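You operate a simulated robot arm through the tools that you are given. There is no shell and no other tool. Be economical: measure what you need, move in short steps, check, and stop when the job is done.

You are at the controls of a simulated robot arm. One attempt, no reset.

TASK
Cover the brown jar and put the green tile and the tube coil away in the drawer.
Fine: shut the drawer.

The check looks at the end state, three seconds after you hand in, the way a careful person would. Anything else that was tipped, shoved, dropped, spilled or broken makes it a failure. A push-on lid holds only when it is set on centred and level and pressed home; a screw cap is set on level and turned clockwise until tight.

THE ROBOT
A 6-joint arm with a two-finger parallel gripper, fixed in place. Base frame: the origin is at the foot of the arm, x ahead of it, y to its left, z up. Lengths are in mm, angles in degrees, forces in N, time in s.
With the tool pointing down near the work surface it reaches from about 260 to 680 mm from the base axis. Its first joint turns from -66.0 to 66.0 degrees. Payload 2.9 kg.
The tool frame sits at the grasp point between the pads (the TCP): z along the fingers, y along the line on which they close. The tips reach 30 mm beyond it. The gripper opens to 110 mm. The fingers are 20 mm wide and 10 mm thick; the gripper's body (48 by 112 mm) begins 55 mm behind the TCP.
Orientation is that of the tool frame in the base frame, as a unit quaternion [x, y, z, w]. With the fingers straight down and closing along the base's y, the tool's x points along the base's -x, its y along +y and its z along -z.

THE INTERFACE
- The arm moves only by the tool jog_arm. Its argument "increments" is a list of rows, each an object (a shift or turn left out is 0, a gripper value left out holds the last) with "slide": the shift along the base's x, y, z in mm, a list of three; "angular": the turn, a rotation vector about the base's x, y, z in degrees, a list of three. In form: [{"slide": [x, y, z], "angular": [rx, ry, rz]}, ...]. A call has 1 to 8 rows; each row shifts and turns the commanded pose from where the row before left it. "grip" is the gripper command, from -1 (fully open) to 1 (shut), values between in proportion, set as the call begins (left out, the last holds). Each row takes 0.2 s and may step no farther than 50 mm and 8.6 degrees from the row before; otherwise, or with a gripper value out of range, the whole call is refused. A pose out of reach is approached as far as the arm can. The call stops where the force on the tool passes 40 N (or 10 N more than at its start, if that is more) or the arm is blocked; 0.2 s more then pass. The fingers move at their own pace (about 108 mm/s each) and stop on an object; they squeeze with about 38 N. The grip force told is the motor's: it shows also when the fingers shut on nothing. Time passes only in rows, and 0.2 s behind the last, so rows that do not move let the fingers close. The reply holds the time, the measured pose of the TCP, the force on the tool along the base axes, the opening and the grip force, in the units named above and with some noise, with the torque about the TCP (base axes, N m) and any sound that the robot's microphone picked up.
- Cameras (640 x 400 px; columns grow to the right, rows downward): "scene" is fixed at [89.5, 462.9, 1364.4]; the picture's right is [-0.45, -0.89, 0.00], its down [-0.66, 0.33, -0.67] and it looks along [0.60, -0.30, -0.74] (base axes); focal length 215 px, centre (320, 200). "wrist" rides on the gripper at [72, 17, -103] in the tool frame; the picture's right is [-0.23, 0.97, 0.00], its down [-0.76, -0.18, -0.62] and it looks along [-0.61, -0.14, 0.78] (tool axes); focal length 222 px, centre (320, 200). There is no depth. A picture from a camera that has moved, and an enlarged one, comes with that camera's place and axes in the base frame and with its lens.
- snapshot(camera): a new picture of that camera. It takes no simulated time.
- close_up(camera, box): a new picture of the part [left, top, right, bottom] of that camera's present view, enlarged. It takes no simulated time.
- job_done(): hands the job in; it is judged then, once.

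Work in short steps. Places have to be worked out from the pictures, the camera data and where the tool is seen: move nearer, look again, correct. Check each grasp and each placing, and mend what went wrong. You have 120 turns and 68 pictures in all, those below and enlarged ones among them. Open the gripper and draw the arm clear of the work before you hand the job in, unless the task says otherwise; then end with one line.

The tools are called after "Request:" as name(argument=value, ...) on one line, values as JSON. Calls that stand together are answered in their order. jog_arm: Moves the arm, as the interface text tells. Its arguments: {"type":"object","properties":{"increments":{"type":"array"},"grip":{"type":"number"}},"required":["increments"]} The other tools are called the same way: snapshot (camera) takes a picture; close_up (camera, box) takes an enlarged picture of a part of a camera's view; job_done () hands the job in.

At the start:

```text
t: 0.0
position: [224.6, 282.6, 1204.9]
orientation: [0.0, 1.0, 0.0, 0.0]
ft_force: [-0.4, 0.3, 0.8]
moment: [0.01, -0.01, 0.02]
gripper_width: 110.1
gripper_force: 0.1
```

scene: 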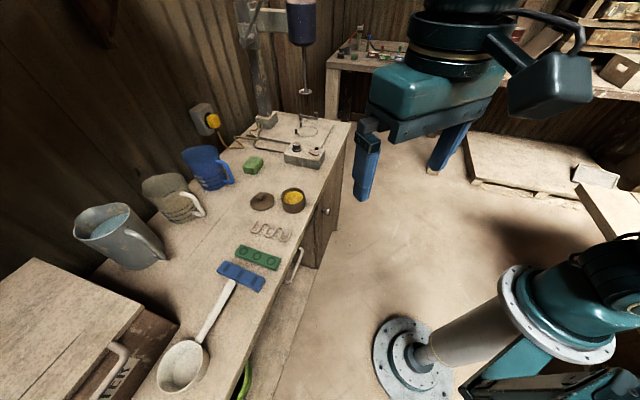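
wrist: 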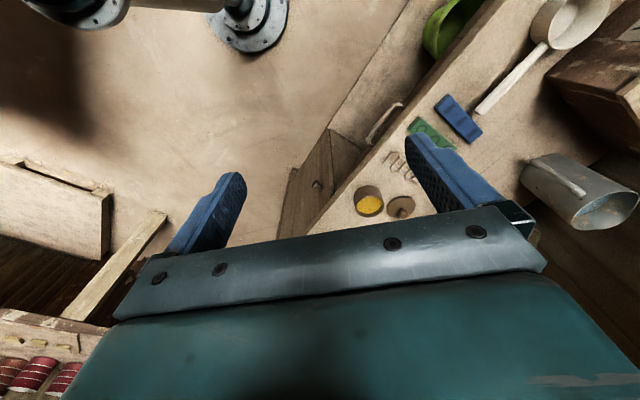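

I start by enlarging the work area in the scene view to identify the jar, lid, tile, coil and drawer.

Request:
close_up(camera="scene", box=[200, 140, 360, 240])

Request:
close_up(camera="scene", box=[180, 200, 340, 300])

```text
4.00 times, centred on (280, 190) of scene
camera zoom: at [89.5, 462.9, 1364.4], right [-0.45, -0.89, 0.0], down [-0.66, 0.33, -0.67], along [0.6, -0.3, -0.74], focal length 859 px, centre (480, 240)
```

zoom: 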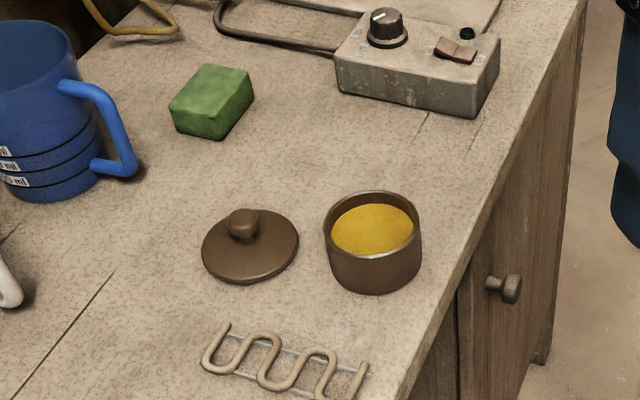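

```text
4.00 times, centred on (260, 250) of scene
camera zoom: at [89.5, 462.9, 1364.4], right [-0.45, -0.89, 0.0], down [-0.66, 0.33, -0.67], along [0.6, -0.3, -0.74], focal length 859 px, centre (560, 0)
```

zoom: 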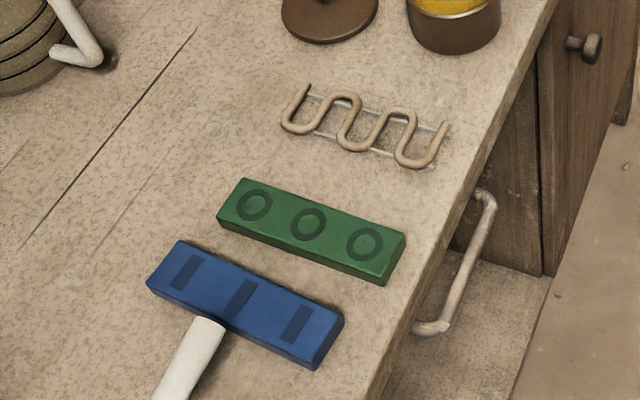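

The table edge runs at about 45° (x+y≈768) with the drawer facing the base. I look closer at the drawer from the wrist camera.

Request:
close_up(camera="wrist", box=[280, 70, 520, 220])

```text
2.67 times, centred on (400, 145) of wrist
camera zoom: at [152.6, 299.8, 1309.4], right [0.23, 0.97, 0.0], down [0.76, -0.18, 0.62], along [0.61, -0.14, -0.78], focal length 592 px, centre (107, 347)
```

zoom: 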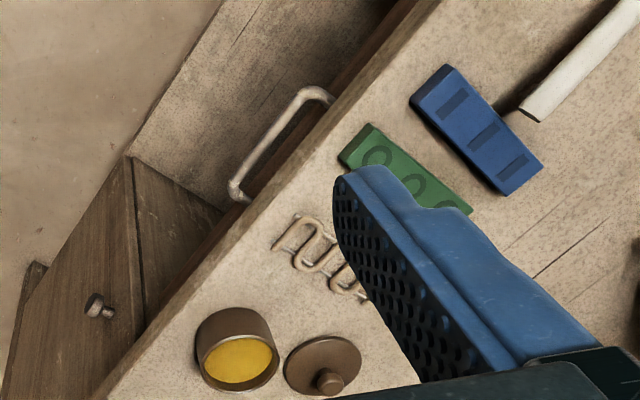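

The measured places are: lid knob ≈(581,422,880), jar rim centre ≈(520,338,895), handle bar around (366,406,795) just under the table edge. I'll do the lid first, so I move to a hover with the tool yawed to the lid's bearing and look again.

Request:
jog_arm(increments=[{"slide": [30, 9, -20], "angular": [0, 0, 4.5]}, {"slide": [30, 9, -20], "angular": [0, 0, 4.5]}, {"slide": [30, 9, -20], "angular": [0, 0, 4.5]}, {"slide": [30, 9, -20], "angular": [0, 0, 4.5]}, {"slide": [30, 9, -20], "angular": [0, 0, 4.5]}, {"slide": [30, 9, -20], "angular": [0, 0, 4.5]}, {"slide": [30, 9, -20], "angular": [0, 0, 4.5]}, {"slide": [30, 9, -20], "angular": [0, 0, 4.5]}])

Request:
snapshot(camera="wrist")

```text
t: 1.8
position: [466.6, 356.7, 1045.6]
orientation: [-0.309, 0.951, 0.0, -0.001]
ft_force: [0.3, -0.4, -0.3]
moment: [0.02, 0.01, -0.02]
gripper_width: 109.9
gripper_force: 0.1
```

```text
62 pictures are left
camera wrist: at [398.2, 326.5, 1149.2], right [-0.39, 0.92, 0.0], down [0.72, 0.31, 0.62], along [0.57, 0.24, -0.78], focal length 222 px, centre (320, 200)
```

wrist: 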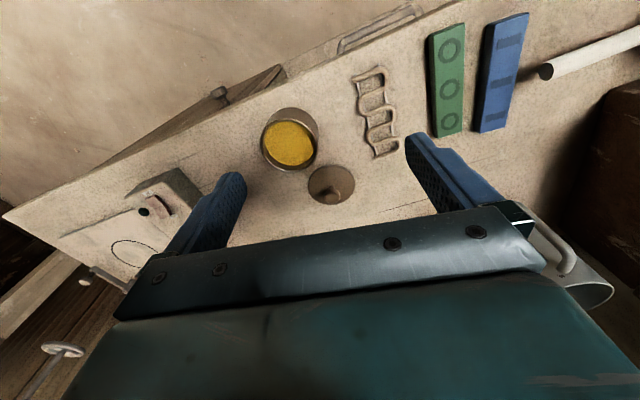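

The jar, lid, coil and tiles are all in view; I enlarge to refine their positions.

Request:
close_up(camera="wrist", box=[240, 90, 400, 190])

Request:
close_up(camera="wrist", box=[240, 125, 400, 225])

Request:
close_up(camera="wrist", box=[320, 0, 560, 150])

```text
4.00 times, centred on (320, 140) of wrist
camera zoom: at [398.2, 326.5, 1149.2], right [-0.39, 0.92, 0.0], down [0.72, 0.31, 0.62], along [0.57, 0.24, -0.78], focal length 888 px, centre (320, 440)
```

zoom: 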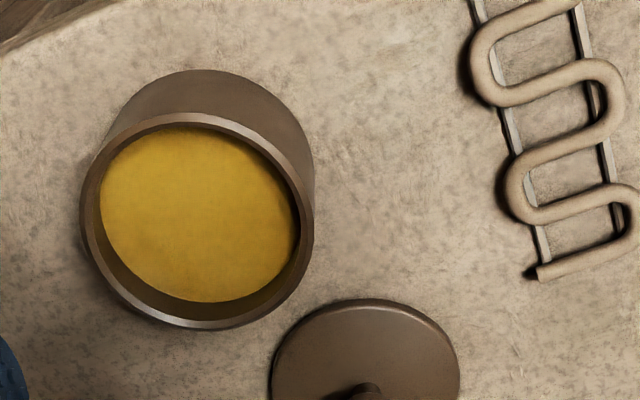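

```text
4.00 times, centred on (320, 175) of wrist
camera zoom: at [398.2, 326.5, 1149.2], right [-0.39, 0.92, 0.0], down [0.72, 0.31, 0.62], along [0.57, 0.24, -0.78], focal length 888 px, centre (320, 300)
```

zoom: 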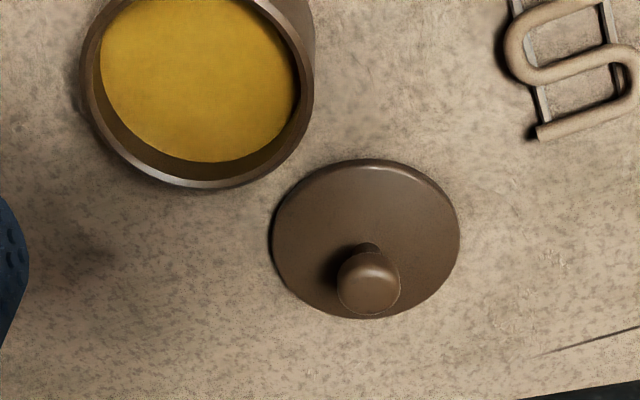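

```text
2.67 times, centred on (440, 75) of wrist
camera zoom: at [398.2, 326.5, 1149.2], right [-0.39, 0.92, 0.0], down [0.72, 0.31, 0.62], along [0.57, 0.24, -0.78], focal length 592 px, centre (0, 533)
```

zoom: 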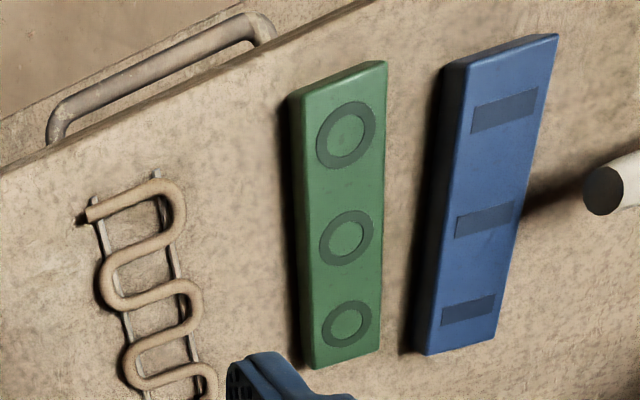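

Refined: knob ≈(576,422,884), Ø24; lid disc Ø75; jar rim centre ≈(519.5,336.3), Ø72. The lid lies beyond straight-down reach, so I tilt the tool outward 25° and approach a hover point short of the knob.

Request:
jog_arm(increments=[{"slide": [23.4, 13.3, -15], "angular": [3.674, -5.056, 0]}, {"slide": [23.4, 13.3, -15], "angular": [3.674, -5.056, 0]}, {"slide": [23.4, 13.3, -15], "angular": [3.674, -5.056, 0]}, {"slide": [23.4, 13.3, -15], "angular": [3.674, -5.056, 0]}, {}], grip=0.0)

Request:
snapshot(camera="wrist")

```text
t: 3.0
position: [559.5, 409.1, 985.6]
orientation: [-0.302, 0.928, 0.067, 0.206]
ft_force: [0.1, -0.4, 0.2]
moment: [-0.01, -0.01, -0.02]
gripper_width: 55.0
gripper_force: 0.0
```

```text
58 pictures are left
camera wrist: at [460.8, 358.9, 1048.6], right [-0.41, 0.91, 0.1], down [0.45, 0.11, 0.89], along [0.8, 0.4, -0.45], focal length 222 px, centre (320, 200)
```

wrist: 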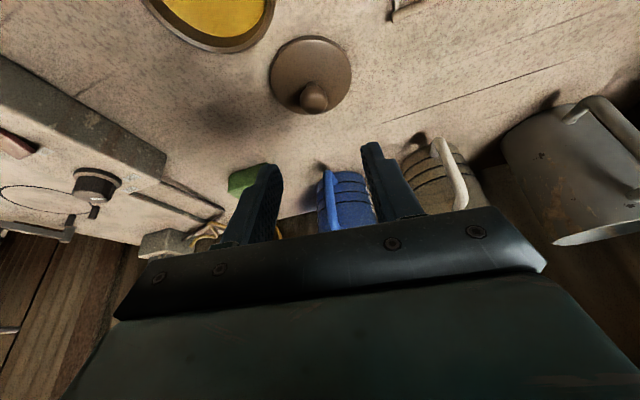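

Knob recomputed at about (576,420.5). I lower over it, with tips stopping just above the lid's disc.

Request:
jog_arm(increments=[{"slide": [8.2, 5.8, -28]}, {"slide": [8.2, 5.8, -28]}, {"slide": [0, 0, -16]}, {}])

Request:
snapshot(camera="wrist")

Request:
close_up(camera="scene", box=[200, 140, 360, 240])

```text
t: 4.0
position: [575.9, 420.0, 914.9]
orientation: [-0.301, 0.929, 0.067, 0.206]
ft_force: [-0.4, -0.1, -0.3]
moment: [-0.02, 0.01, -0.01]
gripper_width: 54.8
gripper_force: 0.0
```

```text
57 pictures are left
camera wrist: at [477.4, 369.6, 977.1], right [-0.41, 0.91, 0.1], down [0.45, 0.11, 0.89], along [0.8, 0.4, -0.45], focal length 222 px, centre (320, 200)
```

wrist: 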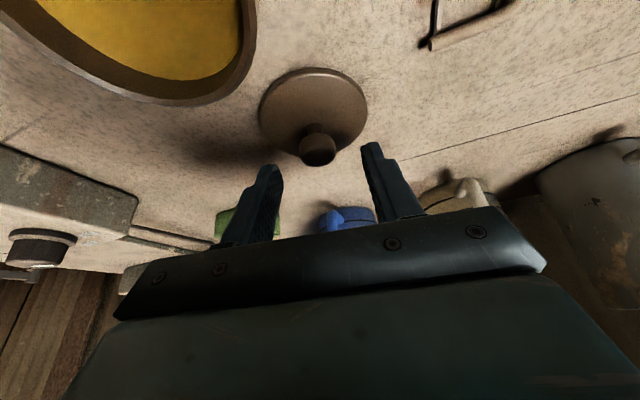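

```text
4.00 times, centred on (280, 190) of scene
camera zoom: at [89.5, 462.9, 1364.4], right [-0.45, -0.89, 0.0], down [-0.66, 0.33, -0.67], along [0.6, -0.3, -0.74], focal length 859 px, centre (480, 240)
```

zoom: 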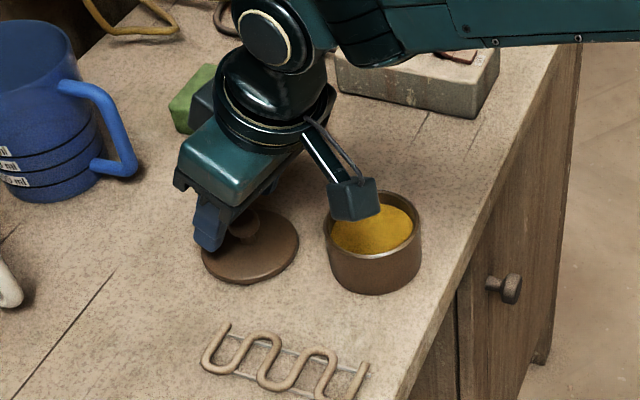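

Alignment is good (knob ≈(573.5,420.5,888)). I lower the last bit and close.

Request:
jog_arm(increments=[{"slide": [-2, 0.3, -6]}, {"slide": [0, 0, -7]}])

Request:
jog_arm(increments=[{}, {}, {}], grip=1)

Request:
snapshot(camera="wrist")

```text
t: 4.6
position: [575.1, 420.8, 900.4]
orientation: [-0.301, 0.929, 0.067, 0.206]
ft_force: [0.5, -0.2, 0.2]
moment: [0.01, 0.0, -0.03]
gripper_width: 55.1
gripper_force: 0.0
```

```text
t: 5.4
position: [573.5, 420.8, 901.0]
orientation: [-0.301, 0.929, 0.066, 0.207]
ft_force: [0.3, -1.0, 0.6]
moment: [0.03, 0.01, -0.04]
gripper_width: 22.1
gripper_force: 38.3
```

```text
55 pictures are left
camera wrist: at [475.2, 369.6, 963.6], right [-0.41, 0.91, 0.1], down [0.45, 0.11, 0.89], along [0.8, 0.4, -0.45], focal length 222 px, centre (320, 200)
```

wrist: 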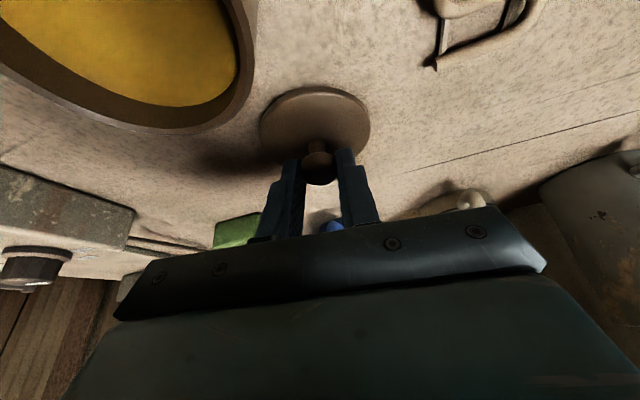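

The knob is held (22 mm). I lift straight up 60 mm and check how the lid hangs.

Request:
jog_arm(increments=[{"slide": [0, 0, 10]}, {"slide": [0, 0, 25]}, {"slide": [0, 0, 25]}, {}])

Request:
close_up(camera="wrist", box=[200, 50, 440, 200])

Request:
close_up(camera="scene", box=[220, 140, 340, 215])

```text
t: 6.4
position: [573.8, 419.0, 960.3]
orientation: [-0.302, 0.928, 0.067, 0.206]
ft_force: [0.6, -0.1, -0.7]
moment: [-0.01, 0.02, 0.04]
gripper_width: 22.0
gripper_force: 38.0
```

```text
2.67 times, centred on (320, 125) of wrist
camera zoom: at [475.5, 368.3, 1022.6], right [-0.41, 0.91, 0.1], down [0.45, 0.11, 0.89], along [0.8, 0.4, -0.45], focal length 592 px, centre (320, 400)
```

zoom: 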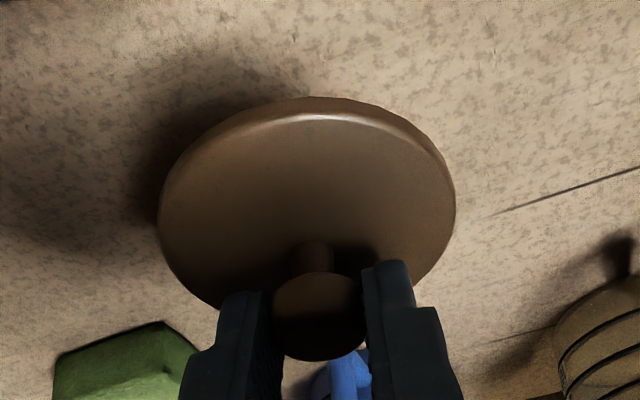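

```text
5.33 times, centred on (280, 178) of scene
camera zoom: at [89.5, 462.9, 1364.4], right [-0.45, -0.89, 0.0], down [-0.66, 0.33, -0.67], along [0.6, -0.3, -0.74], focal length 1146 px, centre (533, 320)
```

zoom: 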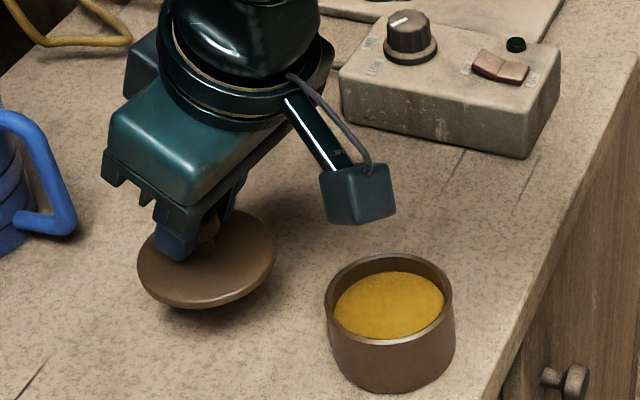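

The lid hangs level and centred under the grip. I carry it over the jar, keeping orientation, and compare lid and rim from both cameras.

Request:
jog_arm(increments=[{"slide": [-14, -21, 5]}, {"slide": [-14, -21, 5]}, {"slide": [-13, -20, 0]}, {"slide": [-12.3, -20, 0]}, {}])

Request:
snapshot(camera="wrist")

Request:
close_up(camera="scene", box=[250, 155, 330, 205])

```text
t: 7.6
position: [518.3, 338.1, 972.0]
orientation: [-0.301, 0.929, 0.066, 0.205]
ft_force: [0.0, -0.1, -0.2]
moment: [-0.03, 0.0, 0.0]
gripper_width: 22.3
gripper_force: 38.1
```

```text
52 pictures are left
camera wrist: at [420.7, 286.7, 1034.3], right [-0.41, 0.91, 0.1], down [0.45, 0.11, 0.89], along [0.8, 0.4, -0.45], focal length 222 px, centre (320, 200)
```

wrist: 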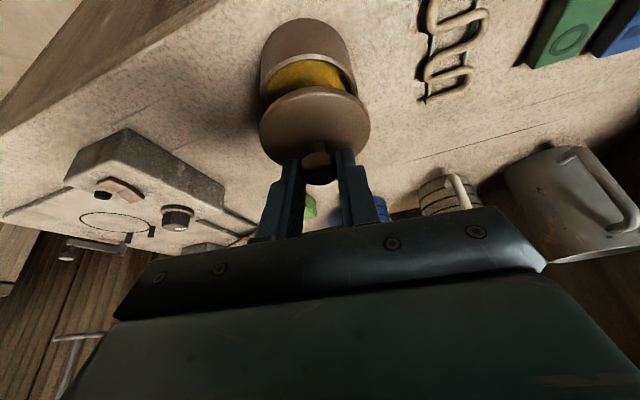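

```text
8.00 times, centred on (290, 180) of scene
camera zoom: at [89.5, 462.9, 1364.4], right [-0.45, -0.89, 0.0], down [-0.66, 0.33, -0.67], along [0.6, -0.3, -0.74], focal length 1719 px, centre (560, 360)
```

zoom: 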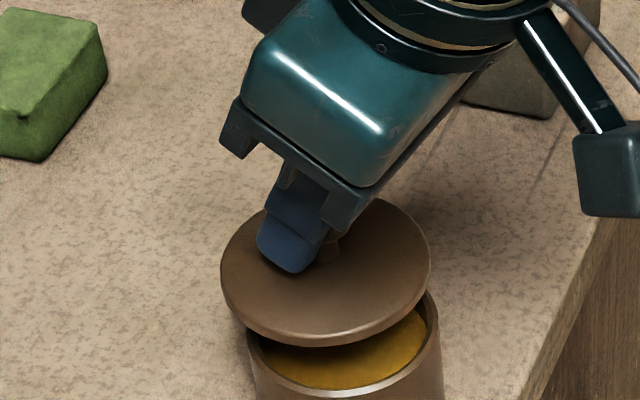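

Lid is over the jar, roughly centred. I lower 15 mm and compare lid edge with the rim at close range.

Request:
jog_arm(increments=[{"slide": [0, 0, -8]}, {"slide": [0, 0, -7]}, {}])

Request:
close_up(camera="wrist", box=[240, 30, 400, 130])

Request:
close_up(camera="scene", box=[250, 165, 330, 215])

```text
t: 8.4
position: [520.3, 338.1, 956.3]
orientation: [-0.302, 0.928, 0.067, 0.206]
ft_force: [0.7, 0.6, -1.0]
moment: [0.0, 0.02, 0.01]
gripper_width: 22.2
gripper_force: 37.9
```

```text
4.00 times, centred on (320, 80) of wrist
camera zoom: at [421.9, 287.3, 1019.3], right [-0.41, 0.91, 0.1], down [0.45, 0.11, 0.89], along [0.8, 0.4, -0.45], focal length 888 px, centre (320, 680)
```

zoom: 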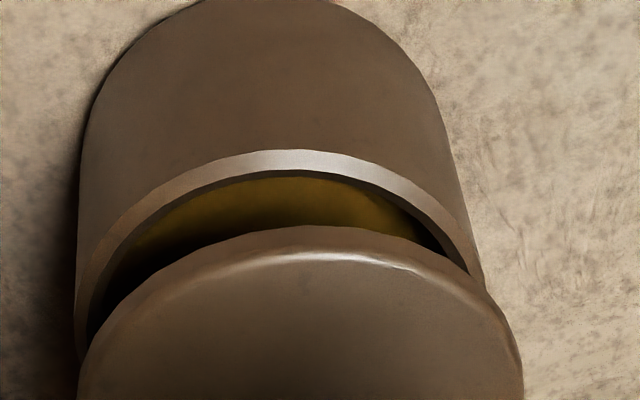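

```text
8.00 times, centred on (290, 190) of scene
camera zoom: at [89.5, 462.9, 1364.4], right [-0.45, -0.89, 0.0], down [-0.66, 0.33, -0.67], along [0.6, -0.3, -0.74], focal length 1719 px, centre (560, 280)
```

zoom: 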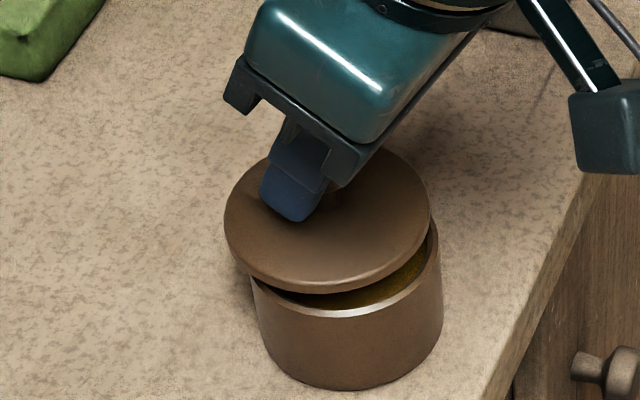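

Lid sits a few mm off the rim centre (≈+2.5 x, +3.3 y by both cameras). I correct, lower 6 mm more, and look again.

Request:
jog_arm(increments=[{"slide": [-2.5, -3.3, 0]}, {"slide": [0, 0, -6]}, {}])

Request:
close_up(camera="wrist", box=[240, 30, 400, 130])

Request:
close_up(camera="scene", box=[250, 165, 330, 215])

```text
t: 9.2
position: [518.2, 334.5, 949.5]
orientation: [-0.302, 0.929, 0.066, 0.206]
ft_force: [0.5, 0.1, -0.2]
moment: [-0.03, -0.02, -0.04]
gripper_width: 22.4
gripper_force: 38.2
```

```text
4.00 times, centred on (320, 80) of wrist
camera zoom: at [419.3, 283.6, 1012.5], right [-0.41, 0.91, 0.1], down [0.45, 0.11, 0.89], along [0.8, 0.4, -0.45], focal length 888 px, centre (320, 680)
```

zoom: 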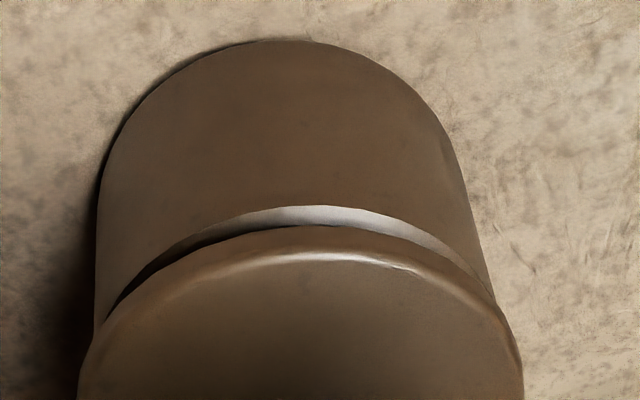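

```text
8.00 times, centred on (290, 190) of scene
camera zoom: at [89.5, 462.9, 1364.4], right [-0.45, -0.89, 0.0], down [-0.66, 0.33, -0.67], along [0.6, -0.3, -0.74], focal length 1719 px, centre (560, 280)
```

zoom: 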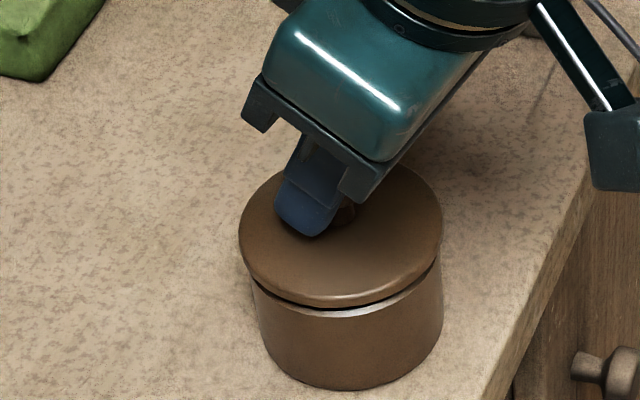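

Now nearly concentric (≈1 mm left in scene view). I nudge and lower until contact.

Request:
jog_arm(increments=[{"slide": [-0.4, -0.8, 0]}, {"slide": [0, 0, -3]}, {"slide": [0, 0, -3]}, {}])

Request:
close_up(camera="scene", box=[250, 165, 330, 215])

Request:
close_up(camera="wrist", box=[240, 30, 400, 130])

```text
t: 10.2
position: [517.0, 335.0, 943.6]
orientation: [-0.302, 0.928, 0.067, 0.205]
ft_force: [0.5, 0.4, -1.4]
moment: [-0.04, 0.01, -0.01]
gripper_width: 22.3
gripper_force: 38.3
```

```text
8.00 times, centred on (290, 190) of scene
camera zoom: at [89.5, 462.9, 1364.4], right [-0.45, -0.89, 0.0], down [-0.66, 0.33, -0.67], along [0.6, -0.3, -0.74], focal length 1719 px, centre (560, 280)
```

zoom: 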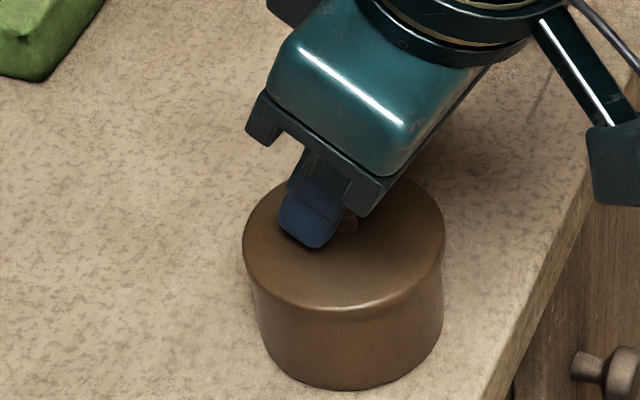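

```text
4.00 times, centred on (320, 80) of wrist
camera zoom: at [418.3, 283.3, 1007.3], right [-0.41, 0.91, 0.1], down [0.45, 0.11, 0.89], along [0.8, 0.4, -0.45], focal length 888 px, centre (320, 680)
```

zoom: 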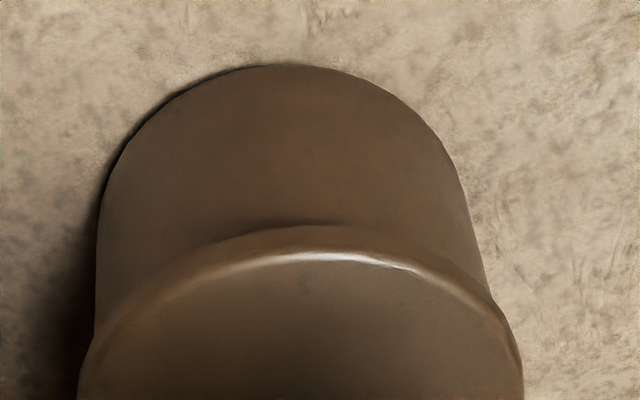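

Lid edge is flush with the rim all round. I lower until the force shows contact.

Request:
jog_arm(increments=[{"slide": [0, 0, -1.5]}, {"slide": [0, 0, -1.5]}, {}])

Request:
jog_arm(increments=[{"slide": [0, 0, -1.5]}, {}])

```text
t: 11.0
position: [517.4, 334.8, 942.4]
orientation: [-0.301, 0.928, 0.068, 0.208]
ft_force: [-2.9, -1.6, 16.0]
moment: [-0.38, 0.44, 0.01]
gripper_width: 22.1
gripper_force: 37.3
heard: snap
```

```text
t: 11.6
position: [517.1, 335.3, 943.3]
orientation: [-0.302, 0.928, 0.068, 0.21]
ft_force: [-6.9, -4.5, 30.2]
moment: [-0.19, 0.31, 0.02]
gripper_width: 22.4
gripper_force: 38.2
```

A snap was heard and the lid seats firmly. I unload, check, then open and rise clear.

Request:
jog_arm(increments=[{"slide": [0, 0, 2.5]}, {}])

Request:
jog_arm(increments=[{}, {}, {"slide": [0, 0, 25]}, {"slide": [0, 0, 40]}, {"slide": [0, 0, 40]}], grip=0.2)

Request:
close_up(camera="scene", box=[250, 165, 330, 215])

Request:
snapshot(camera="wrist")

```text
t: 12.2
position: [517.2, 335.2, 942.4]
orientation: [-0.301, 0.928, 0.067, 0.208]
ft_force: [6.6, 5.0, 11.7]
moment: [0.48, -0.77, -0.03]
gripper_width: 22.2
gripper_force: 38.1
```

```text
t: 13.4
position: [517.2, 333.6, 1049.0]
orientation: [-0.302, 0.928, 0.067, 0.206]
ft_force: [0.9, 1.3, -0.4]
moment: [0.0, -0.01, 0.0]
gripper_width: 44.1
gripper_force: 0.0
```

```text
8.00 times, centred on (290, 190) of scene
camera zoom: at [89.5, 462.9, 1364.4], right [-0.45, -0.89, 0.0], down [-0.66, 0.33, -0.67], along [0.6, -0.3, -0.74], focal length 1719 px, centre (560, 280)
```

zoom: 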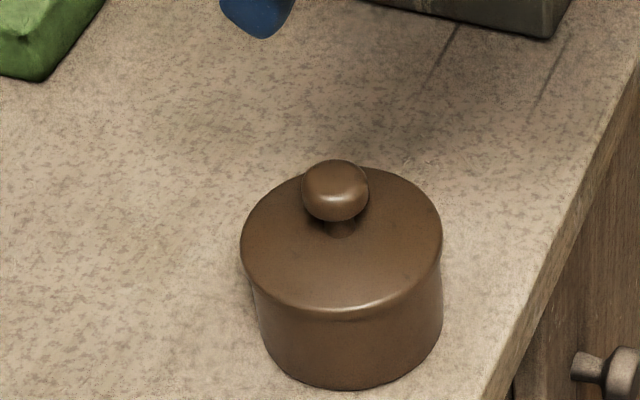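

```text
43 pictures are left
camera wrist: at [418.3, 282.4, 1111.6], right [-0.41, 0.91, 0.1], down [0.45, 0.11, 0.89], along [0.8, 0.4, -0.45], focal length 222 px, centre (320, 200)
```

wrist: 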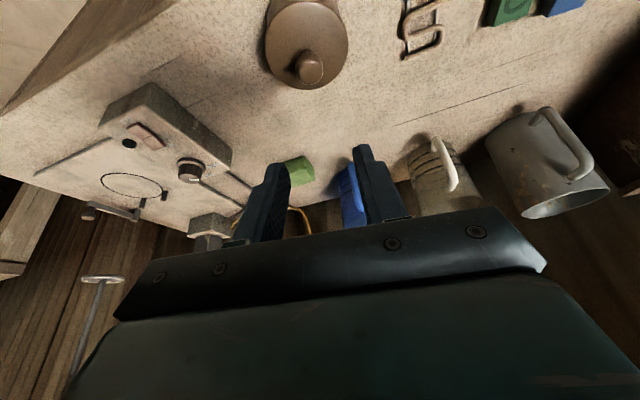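

Lid is seated, centred and level. Next the drawer: the bar sits just under the table edge, so I'll grip it with the tool tilted 45°, closing across the bar. First I retreat, untilt and yaw to −45°.

Request:
jog_arm(increments=[{"slide": [-24, 1.5, -5], "angular": [-3.674, 5.056, 0]}, {"slide": [-24, 1.5, -5], "angular": [-3.674, 5.056, 0]}, {"slide": [-24, 1.5, -5], "angular": [-3.674, 5.056, 0]}, {"slide": [-24, 1.5, -5], "angular": [-3.674, 5.056, 0]}, {"slide": [-24, 1.5, -5], "angular": [0, 0, -8.1]}, {"slide": [-24, 1.5, -5], "angular": [0, 0, -8.1]}, {"slide": [-24, 1.5, -5], "angular": [0, 0, -8.1]}, {"slide": [-24, 1.5, -5], "angular": [0, 0, -8.1]}])

Request:
jog_arm(increments=[{"angular": [0, 0, -8.1]}, {"angular": [0, 0, -8.1]}, {"angular": [0, 0, -8.1]}, {"angular": [0, 0, -8.1]}, {"angular": [0, 0, -8.1]}, {"angular": [0, 0, -8.1]}, {"slide": [0, 0, -15], "angular": [5.303, -5.303, 0]}, {"slide": [0, 0, -15], "angular": [5.303, -5.303, 0]}])

Request:
jog_arm(increments=[{"slide": [0, 0, -15], "angular": [5.303, -5.303, 0]}, {"slide": [0, 0, -15], "angular": [5.303, -5.303, 0]}, {"slide": [0, 0, -15], "angular": [5.303, -5.303, 0]}, {"slide": [0, 0, -15], "angular": [5.303, -5.303, 0]}, {}])

Request:
snapshot(camera="wrist")

Request:
snapshot(camera="scene")

```text
t: 15.2
position: [324.2, 347.2, 1006.9]
orientation: [-0.031, 1.0, 0.0, 0.0]
ft_force: [0.0, 0.6, 0.4]
moment: [0.01, 0.0, -0.01]
gripper_width: 44.1
gripper_force: 0.1
```

```text
t: 17.0
position: [324.1, 346.0, 979.1]
orientation: [0.38, 0.916, 0.121, 0.05]
ft_force: [0.3, -0.8, -0.2]
moment: [0.0, -0.02, -0.03]
gripper_width: 43.7
gripper_force: 0.1
```

```text
t: 18.2
position: [324.6, 346.3, 918.0]
orientation: [0.354, 0.854, 0.353, 0.147]
ft_force: [1.0, 0.6, 0.7]
moment: [-0.01, -0.01, 0.0]
gripper_width: 44.0
gripper_force: 0.1
```

```text
42 pictures are left
camera wrist: at [230.2, 353.3, 1001.9], right [0.65, 0.33, 0.69], down [0.14, -0.94, 0.32], along [0.75, -0.11, -0.65], focal length 222 px, centre (320, 200)
```

wrist: 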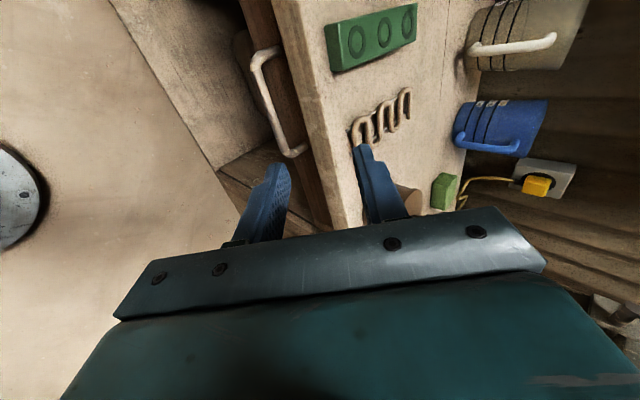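

```text
41 pictures are left
```

scene: 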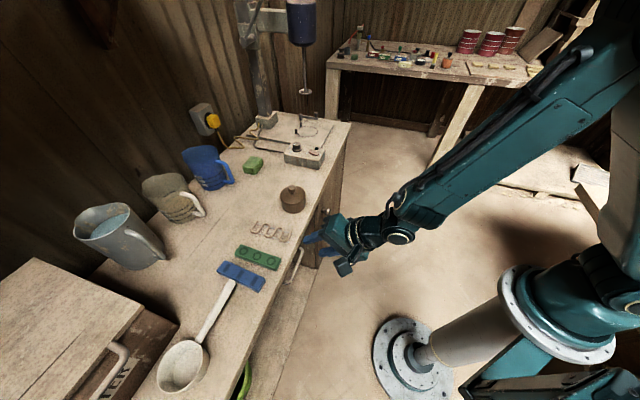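

The handle is clear in the wrist view. I enlarge it to refine the bar's place and the drawer front.

Request:
close_up(camera="wrist", box=[200, 10, 440, 160])

Request:
close_up(camera="scene", box=[230, 200, 358, 280])

```text
2.67 times, centred on (320, 85) of wrist
camera zoom: at [230.2, 353.3, 1001.9], right [0.65, 0.33, 0.69], down [0.14, -0.94, 0.32], along [0.75, -0.11, -0.65], focal length 592 px, centre (320, 507)
```

zoom: 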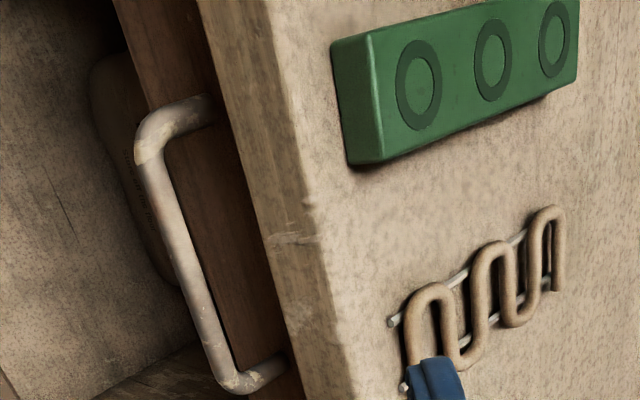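

```text
5.00 times, centred on (294, 240) of scene
camera zoom: at [89.5, 462.9, 1364.4], right [-0.45, -0.89, 0.0], down [-0.66, 0.33, -0.67], along [0.6, -0.3, -0.74], focal length 1074 px, centre (450, 0)
```

zoom: 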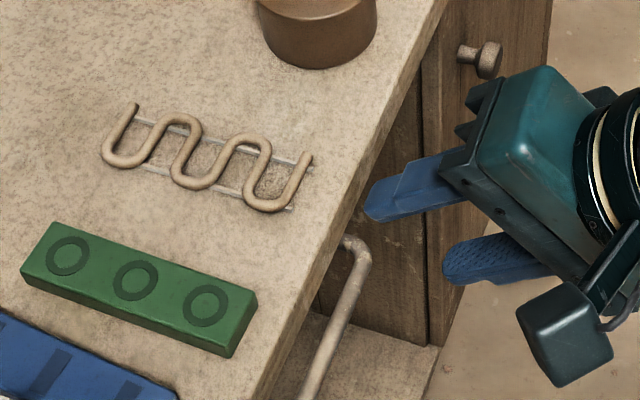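

Bar ≈(367,395,783), slab underside ≈820 with edge x+y≈772. I narrow the opening to 28 mm, drop to a pre-approach point 60 mm back, then look.

Request:
jog_arm(increments=[{"slide": [1.2, 3.3, -26]}, {"slide": [1.2, 3.3, -27]}, {"slide": [1.1, 3.3, -27]}, {}], grip=0.49)

Request:
jog_arm(increments=[{"slide": [7.5, 7.5, -10.6]}, {"slide": [7.5, 7.5, -10.6]}, {}])

Request:
snapshot(camera="wrist")

Request:
close_up(camera="scene", box=[230, 200, 358, 280])

```text
t: 19.2
position: [329.5, 356.5, 836.9]
orientation: [0.354, 0.853, 0.354, 0.147]
ft_force: [-1.2, 0.3, 0.0]
moment: [0.0, -0.04, -0.02]
gripper_width: 28.3
gripper_force: 0.1
```

```text
t: 20.0
position: [345.3, 371.5, 816.9]
orientation: [0.354, 0.853, 0.354, 0.146]
ft_force: [0.6, -0.2, 0.5]
moment: [0.04, -0.01, 0.01]
gripper_width: 28.2
gripper_force: 0.0
```

```text
38 pictures are left
camera wrist: at [250.7, 378.4, 901.5], right [0.65, 0.33, 0.69], down [0.14, -0.94, 0.32], along [0.75, -0.11, -0.65], focal length 222 px, centre (320, 200)
```

wrist: 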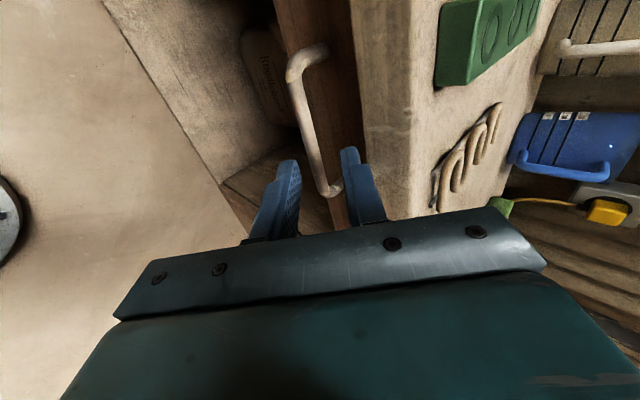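

```text
5.00 times, centred on (294, 240) of scene
camera zoom: at [89.5, 462.9, 1364.4], right [-0.45, -0.89, 0.0], down [-0.66, 0.33, -0.67], along [0.6, -0.3, -0.74], focal length 1074 px, centre (450, 0)
```

zoom: 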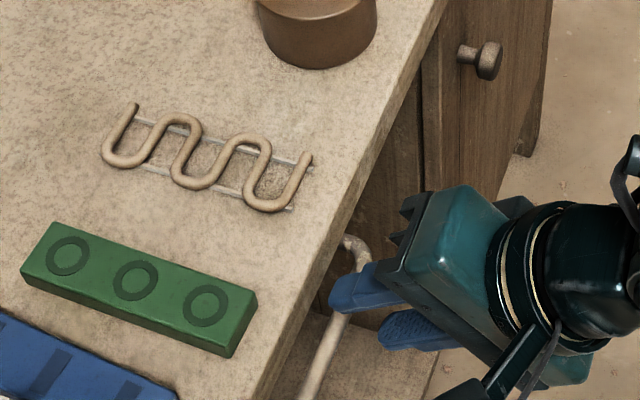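

The fingers straddle the bar line correctly. I advance 30 mm along the tool axis and close.

Request:
jog_arm(increments=[{"slide": [5, 5, -7.1]}, {"slide": [5, 5, -7.1]}, {"slide": [5, 5, -7.1]}, {}])

Request:
jog_arm(increments=[{}, {}], grip=1)

Request:
snapshot(camera="wrist")

```text
t: 21.0
position: [357.7, 387.3, 794.0]
orientation: [0.353, 0.854, 0.353, 0.146]
ft_force: [0.7, 0.0, 0.2]
moment: [-0.01, 0.01, 0.0]
gripper_width: 28.2
gripper_force: 0.1
```

```text
t: 21.6
position: [354.8, 385.2, 793.4]
orientation: [0.354, 0.855, 0.349, 0.144]
ft_force: [-8.3, -8.6, 12.3]
moment: [0.08, 0.11, 0.11]
gripper_width: 0.0
gripper_force: 38.1
stopped in row 2: the force on the tool passed its limit (the readings are from after the stop); the commanded pose is now the measured one
```

```text
36 pictures are left
camera wrist: at [260.9, 391.7, 879.9], right [0.65, 0.33, 0.68], down [0.14, -0.94, 0.32], along [0.74, -0.11, -0.66], focal length 222 px, centre (320, 200)
```

wrist: 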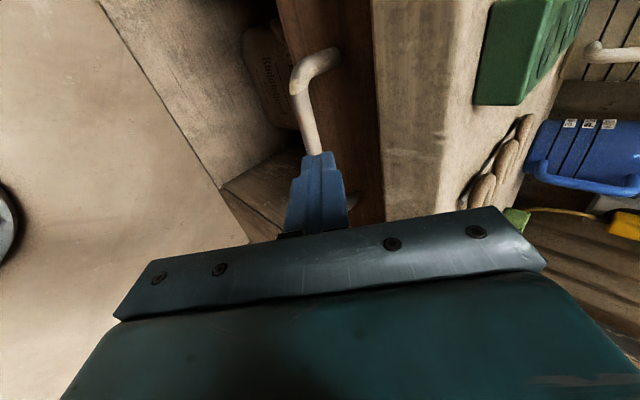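

The fingers shut on nothing: they slipped off in front of the bar, so it lies deeper. I back off, reopen, and go 20 mm deeper.

Request:
jog_arm(increments=[{"slide": [-6, -6, 8.5]}, {"slide": [-4, -4, 5.7]}, {}])

Request:
jog_arm(increments=[{}, {}], grip=0.49)

Request:
close_up(camera="wrist", box=[240, 30, 400, 240])

Request:
close_up(camera="scene", box=[270, 220, 334, 260])

```text
t: 22.4
position: [344.8, 375.1, 809.0]
orientation: [0.355, 0.855, 0.349, 0.145]
ft_force: [-0.4, 0.2, -0.2]
moment: [-0.01, 0.03, -0.01]
gripper_width: 0.0
gripper_force: 37.5
```

```text
t: 23.0
position: [345.0, 375.0, 808.7]
orientation: [0.354, 0.856, 0.348, 0.145]
ft_force: [0.0, 0.4, 0.6]
moment: [0.04, -0.03, 0.0]
gripper_width: 27.9
gripper_force: 0.0
```

```text
1.90 times, centred on (320, 135) of wrist
camera zoom: at [250.7, 382.4, 893.9], right [0.65, 0.33, 0.68], down [0.14, -0.94, 0.32], along [0.74, -0.11, -0.66], focal length 423 px, centre (320, 324)
```

zoom: 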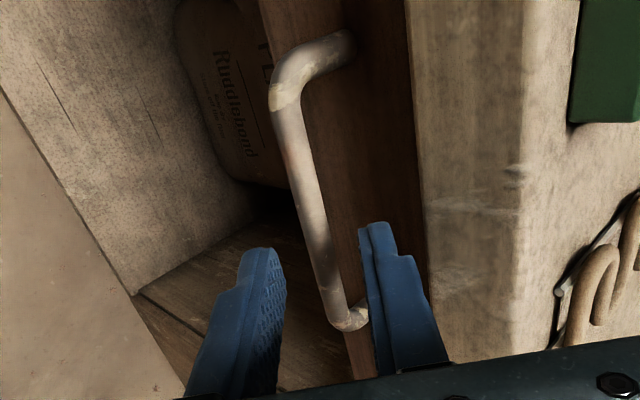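

```text
10.00 times, centred on (302, 240) of scene
camera zoom: at [89.5, 462.9, 1364.4], right [-0.45, -0.89, 0.0], down [-0.66, 0.33, -0.67], along [0.6, -0.3, -0.74], focal length 2148 px, centre (500, -200)
```

zoom: 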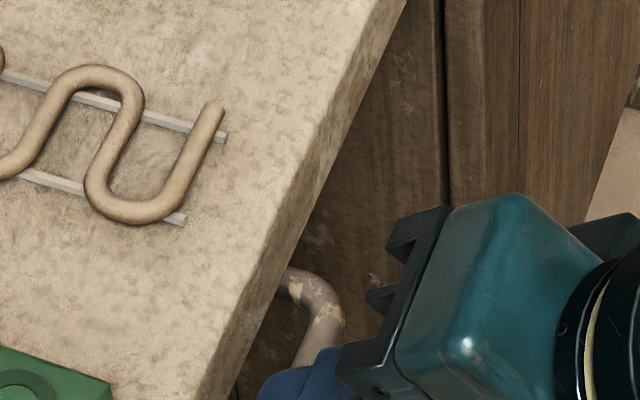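

Recomputing gives the bar nearer (z≈770, x+y≈765), so earlier it was at the very tips and off to the lower finger. I shift onto the corrected line, then advance and close.

Request:
jog_arm(increments=[{"slide": [2.7, 2.3, -10.4]}, {"slide": [6.2, 6.2, -8.8]}, {"slide": [6.3, 6.3, -8.9]}, {}])

Request:
jog_arm(increments=[{}, {}], grip=1)

```text
t: 24.0
position: [360.6, 389.4, 780.2]
orientation: [0.354, 0.855, 0.349, 0.144]
ft_force: [-0.7, 0.9, -0.4]
moment: [-0.01, 0.0, -0.01]
gripper_width: 28.2
gripper_force: 0.0
```

```text
t: 24.6
position: [361.9, 389.5, 782.3]
orientation: [0.353, 0.854, 0.352, 0.146]
ft_force: [0.7, 0.9, 11.9]
moment: [-0.08, -0.31, 0.32]
gripper_width: 10.7
gripper_force: 45.1
```

The bar is gripped (10.7 mm). I pull gently toward the base.

Request:
jog_arm(increments=[{"slide": [-3, -3, 1]}, {"slide": [-6, -6, 0]}, {"slide": [-6, -6, 0]}, {"slide": [-6, -6, 0]}, {"slide": [-6, -6, 0]}, {}])

Request:
snapshot(camera="scene")

```text
t: 26.0
position: [333.4, 363.1, 780.1]
orientation: [0.355, 0.856, 0.348, 0.145]
ft_force: [3.9, -5.1, 6.0]
moment: [-0.74, -0.84, -0.48]
gripper_width: 10.6
gripper_force: 44.4
```

```text
33 pictures are left
```

scene: 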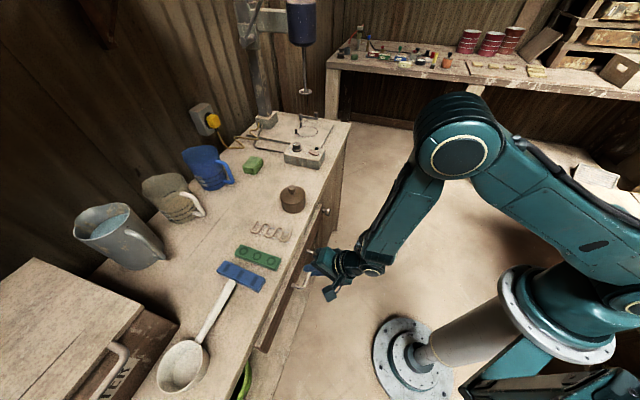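

The drawer is coming out. I continue pulling.

Request:
jog_arm(increments=[{"slide": [-8, -8, 0]}, {"slide": [-8, -8, 0]}, {"slide": [-8, -8, 0]}, {"slide": [-8, -8, 0]}, {"slide": [-8, -8, 0]}, {"slide": [-8, -8, 0]}, {"slide": [-8, -8, 0]}, {}])

```text
t: 27.8
position: [278.4, 306.0, 781.0]
orientation: [0.353, 0.855, 0.35, 0.145]
ft_force: [2.3, -1.9, 8.8]
moment: [-0.29, -0.5, 0.05]
gripper_width: 10.7
gripper_force: 45.1
```

About 117 mm open with no binding; I keep going.

Request:
jog_arm(increments=[{"slide": [-8, -8, 0]}, {"slide": [-8, -8, 0]}, {"slide": [-8, -8, 0]}, {"slide": [-8, -8, 0]}, {"slide": [-8, -8, 0]}, {"slide": [-8, -8, 0]}, {}])

Request:
snapshot(camera="scene")

```text
t: 28.9
position: [241.6, 269.8, 780.8]
orientation: [0.352, 0.856, 0.35, 0.146]
ft_force: [1.3, -2.6, 2.6]
moment: [-0.07, -0.1, 0.29]
gripper_width: 10.4
gripper_force: 45.2
stopped in row 5: the force on the tool passed its limit (the readings are from after the stop); the commanded pose is now the measured one
```

```text
32 pictures are left
```

scene: 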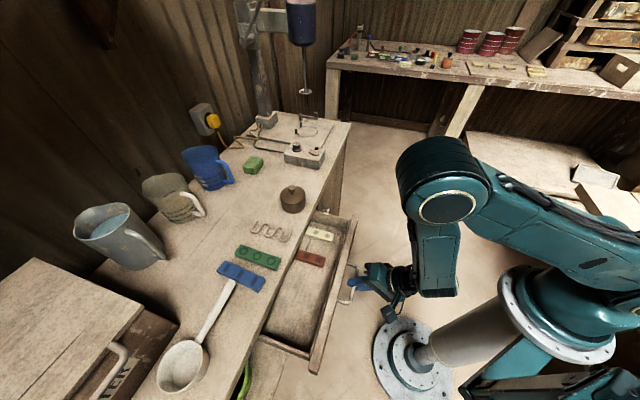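

The drawer has reached its stop, about 170 mm open, with two items inside. I release, back off along the tool axis and rise.

Request:
jog_arm(increments=[{}, {}], grip=0.4)

Request:
jog_arm(increments=[{"slide": [-6, -6, 8.5]}, {"slide": [-10, -10, 14]}, {"slide": [-6, -6, 20]}, {"slide": [0, 0, 40]}, {"slide": [0, 0, 45]}, {"slide": [0, 0, 45]}, {"slide": [0, 0, 40]}])

Request:
close_up(camera="scene", box=[200, 200, 376, 380])

```text
t: 29.5
position: [241.3, 271.1, 781.7]
orientation: [0.354, 0.855, 0.349, 0.146]
ft_force: [-0.3, -0.3, -0.8]
moment: [-0.01, 0.02, -0.02]
gripper_width: 33.2
gripper_force: 0.2
```

```text
t: 31.1
position: [258.8, 294.0, 963.7]
orientation: [0.354, 0.856, 0.348, 0.145]
ft_force: [-0.2, -0.5, -0.4]
moment: [0.02, 0.03, 0.02]
gripper_width: 32.9
gripper_force: 0.1
out of reach, approached as far as the arm can: row 1, 2, 3, 4, 5
```

```text
2.22 times, centred on (288, 290) of scene
camera zoom: at [89.5, 462.9, 1364.4], right [-0.45, -0.89, 0.0], down [-0.66, 0.33, -0.67], along [0.6, -0.3, -0.74], focal length 477 px, centre (391, 0)
```

zoom: 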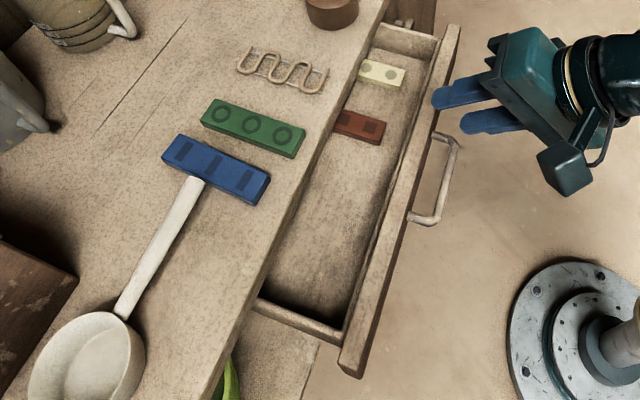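

The retreat nudged the drawer back in ~30 mm because the arm ran out of room. I'll straighten the tool to vertical above the handle, look, and pull it fully open again with a vertical grip.

Request:
jog_arm(increments=[{"angular": [-5.303, 5.303, 0]}, {"angular": [-5.303, 5.303, 0]}, {"angular": [-5.303, 5.303, 0]}, {"angular": [-5.303, 5.303, 0]}, {"angular": [-5.303, 5.303, 0]}, {"angular": [-5.303, 5.303, 0]}, {}])

Request:
snapshot(camera="wrist")

```text
t: 32.7
position: [260.5, 294.6, 964.9]
orientation: [0.383, 0.924, -0.006, -0.002]
ft_force: [0.4, -0.5, 0.1]
moment: [0.04, -0.01, 0.02]
gripper_width: 33.2
gripper_force: 0.1
```

```text
30 pictures are left
camera wrist: at [221.3, 357.6, 1068.0], right [0.85, 0.53, -0.01], down [0.42, -0.66, 0.63], along [0.32, -0.53, -0.78], focal length 222 px, centre (320, 200)
```

wrist: 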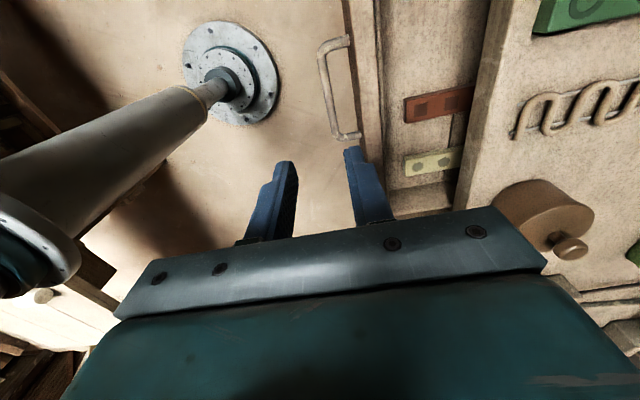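

Bar now measured at n≈402 mm (≈(267,302,770)), so a vertical straddle fits. I descend in two stages with a 24 mm opening.

Request:
jog_arm(increments=[{"slide": [3, 3.7, -45]}, {"slide": [3.1, 3.7, -45]}, {"slide": [0, 0, -30]}, {}], grip=0.564)

Request:
close_up(camera="wrist", box=[240, 50, 460, 230])

```text
t: 33.7
position: [266.0, 301.5, 847.0]
orientation: [0.382, 0.924, -0.004, 0.0]
ft_force: [-0.6, -0.4, 0.3]
moment: [-0.01, -0.04, 0.01]
gripper_width: 24.1
gripper_force: 0.1
```

```text
2.22 times, centred on (350, 140) of wrist
camera zoom: at [228.3, 365.4, 949.0], right [0.85, 0.53, -0.01], down [0.42, -0.66, 0.63], along [0.33, -0.53, -0.78], focal length 494 px, centre (253, 333)
```

zoom: 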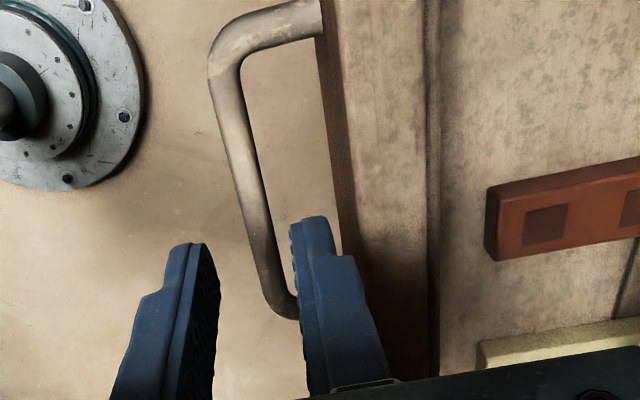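

Alignment holds (bar n≈402.6, tool 401.3). I go down and close.

Request:
jog_arm(increments=[{"slide": [0.7, 0.7, -30]}, {"slide": [0, 0, -20]}, {"slide": [0, 0, -12]}, {}])

Request:
jog_arm(increments=[{}, {}], grip=1)

Request:
jog_arm(increments=[{"slide": [-5, -5, 0]}, {"slide": [-6, -6, 0]}, {"slide": [-6, -6, 0]}, {"slide": [-3, -3, 0]}, {}])

```text
t: 34.7
position: [268.4, 302.2, 783.7]
orientation: [0.382, 0.924, -0.004, -0.001]
ft_force: [-0.1, 0.3, 0.2]
moment: [-0.01, 0.0, 0.01]
gripper_width: 24.2
gripper_force: 0.1
```

```text
t: 35.3
position: [267.6, 302.2, 783.7]
orientation: [0.381, 0.924, -0.004, -0.001]
ft_force: [1.0, 0.7, -3.6]
moment: [0.03, -0.02, 0.59]
gripper_width: 10.6
gripper_force: 45.4
```

```text
t: 36.5
position: [247.3, 282.7, 783.7]
orientation: [0.382, 0.924, -0.002, 0.0]
ft_force: [5.4, -4.7, 30.0]
moment: [0.26, 0.26, 0.55]
gripper_width: 10.7
gripper_force: 45.5
```

Drawer is open again (bar n≈375). I release and rise vertically.

Request:
jog_arm(increments=[{}, {}], grip=0.564)

Request:
jog_arm(increments=[{"slide": [0, 0, 30]}, {"slide": [0, 0, 45]}, {"slide": [0, 0, 45]}, {"slide": [0, 0, 45]}, {"slide": [0, 0, 25]}, {}])

Request:
snapshot(camera="scene")

Request:
snapshot(camera="wrist")

```text
t: 37.1
position: [247.6, 282.9, 782.3]
orientation: [0.382, 0.924, -0.004, -0.001]
ft_force: [-0.2, 0.5, -0.3]
moment: [0.03, 0.01, 0.0]
gripper_width: 24.1
gripper_force: 0.1
```

```text
t: 38.5
position: [246.5, 282.2, 974.4]
orientation: [0.382, 0.924, -0.003, -0.001]
ft_force: [-0.3, -0.7, -0.7]
moment: [-0.01, -0.02, -0.02]
gripper_width: 23.9
gripper_force: 0.0
```

```text
28 pictures are left
```

scene: 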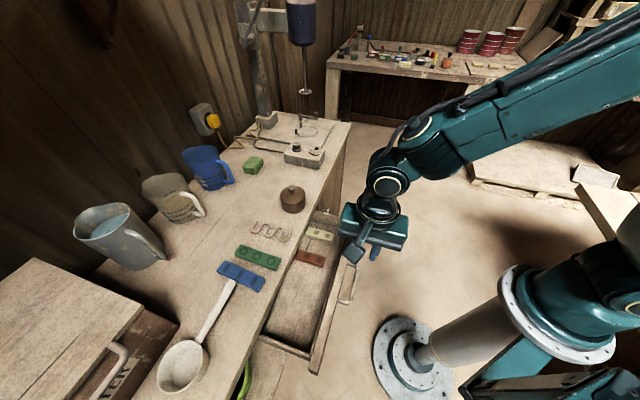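

```text
27 pictures are left
camera wrist: at [207.3, 345.9, 1077.9], right [0.85, 0.53, -0.01], down [0.42, -0.66, 0.63], along [0.33, -0.53, -0.78], focal length 222 px, centre (320, 200)
```

wrist: 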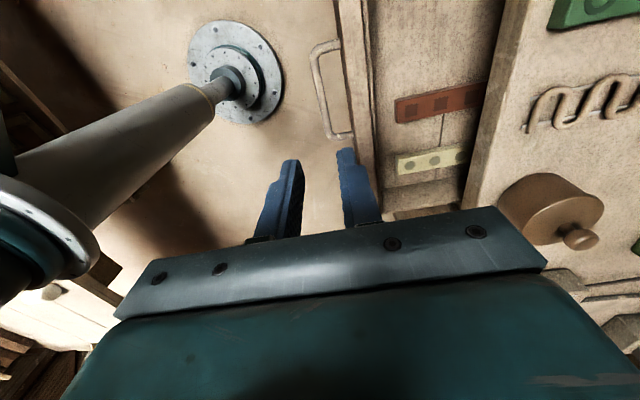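

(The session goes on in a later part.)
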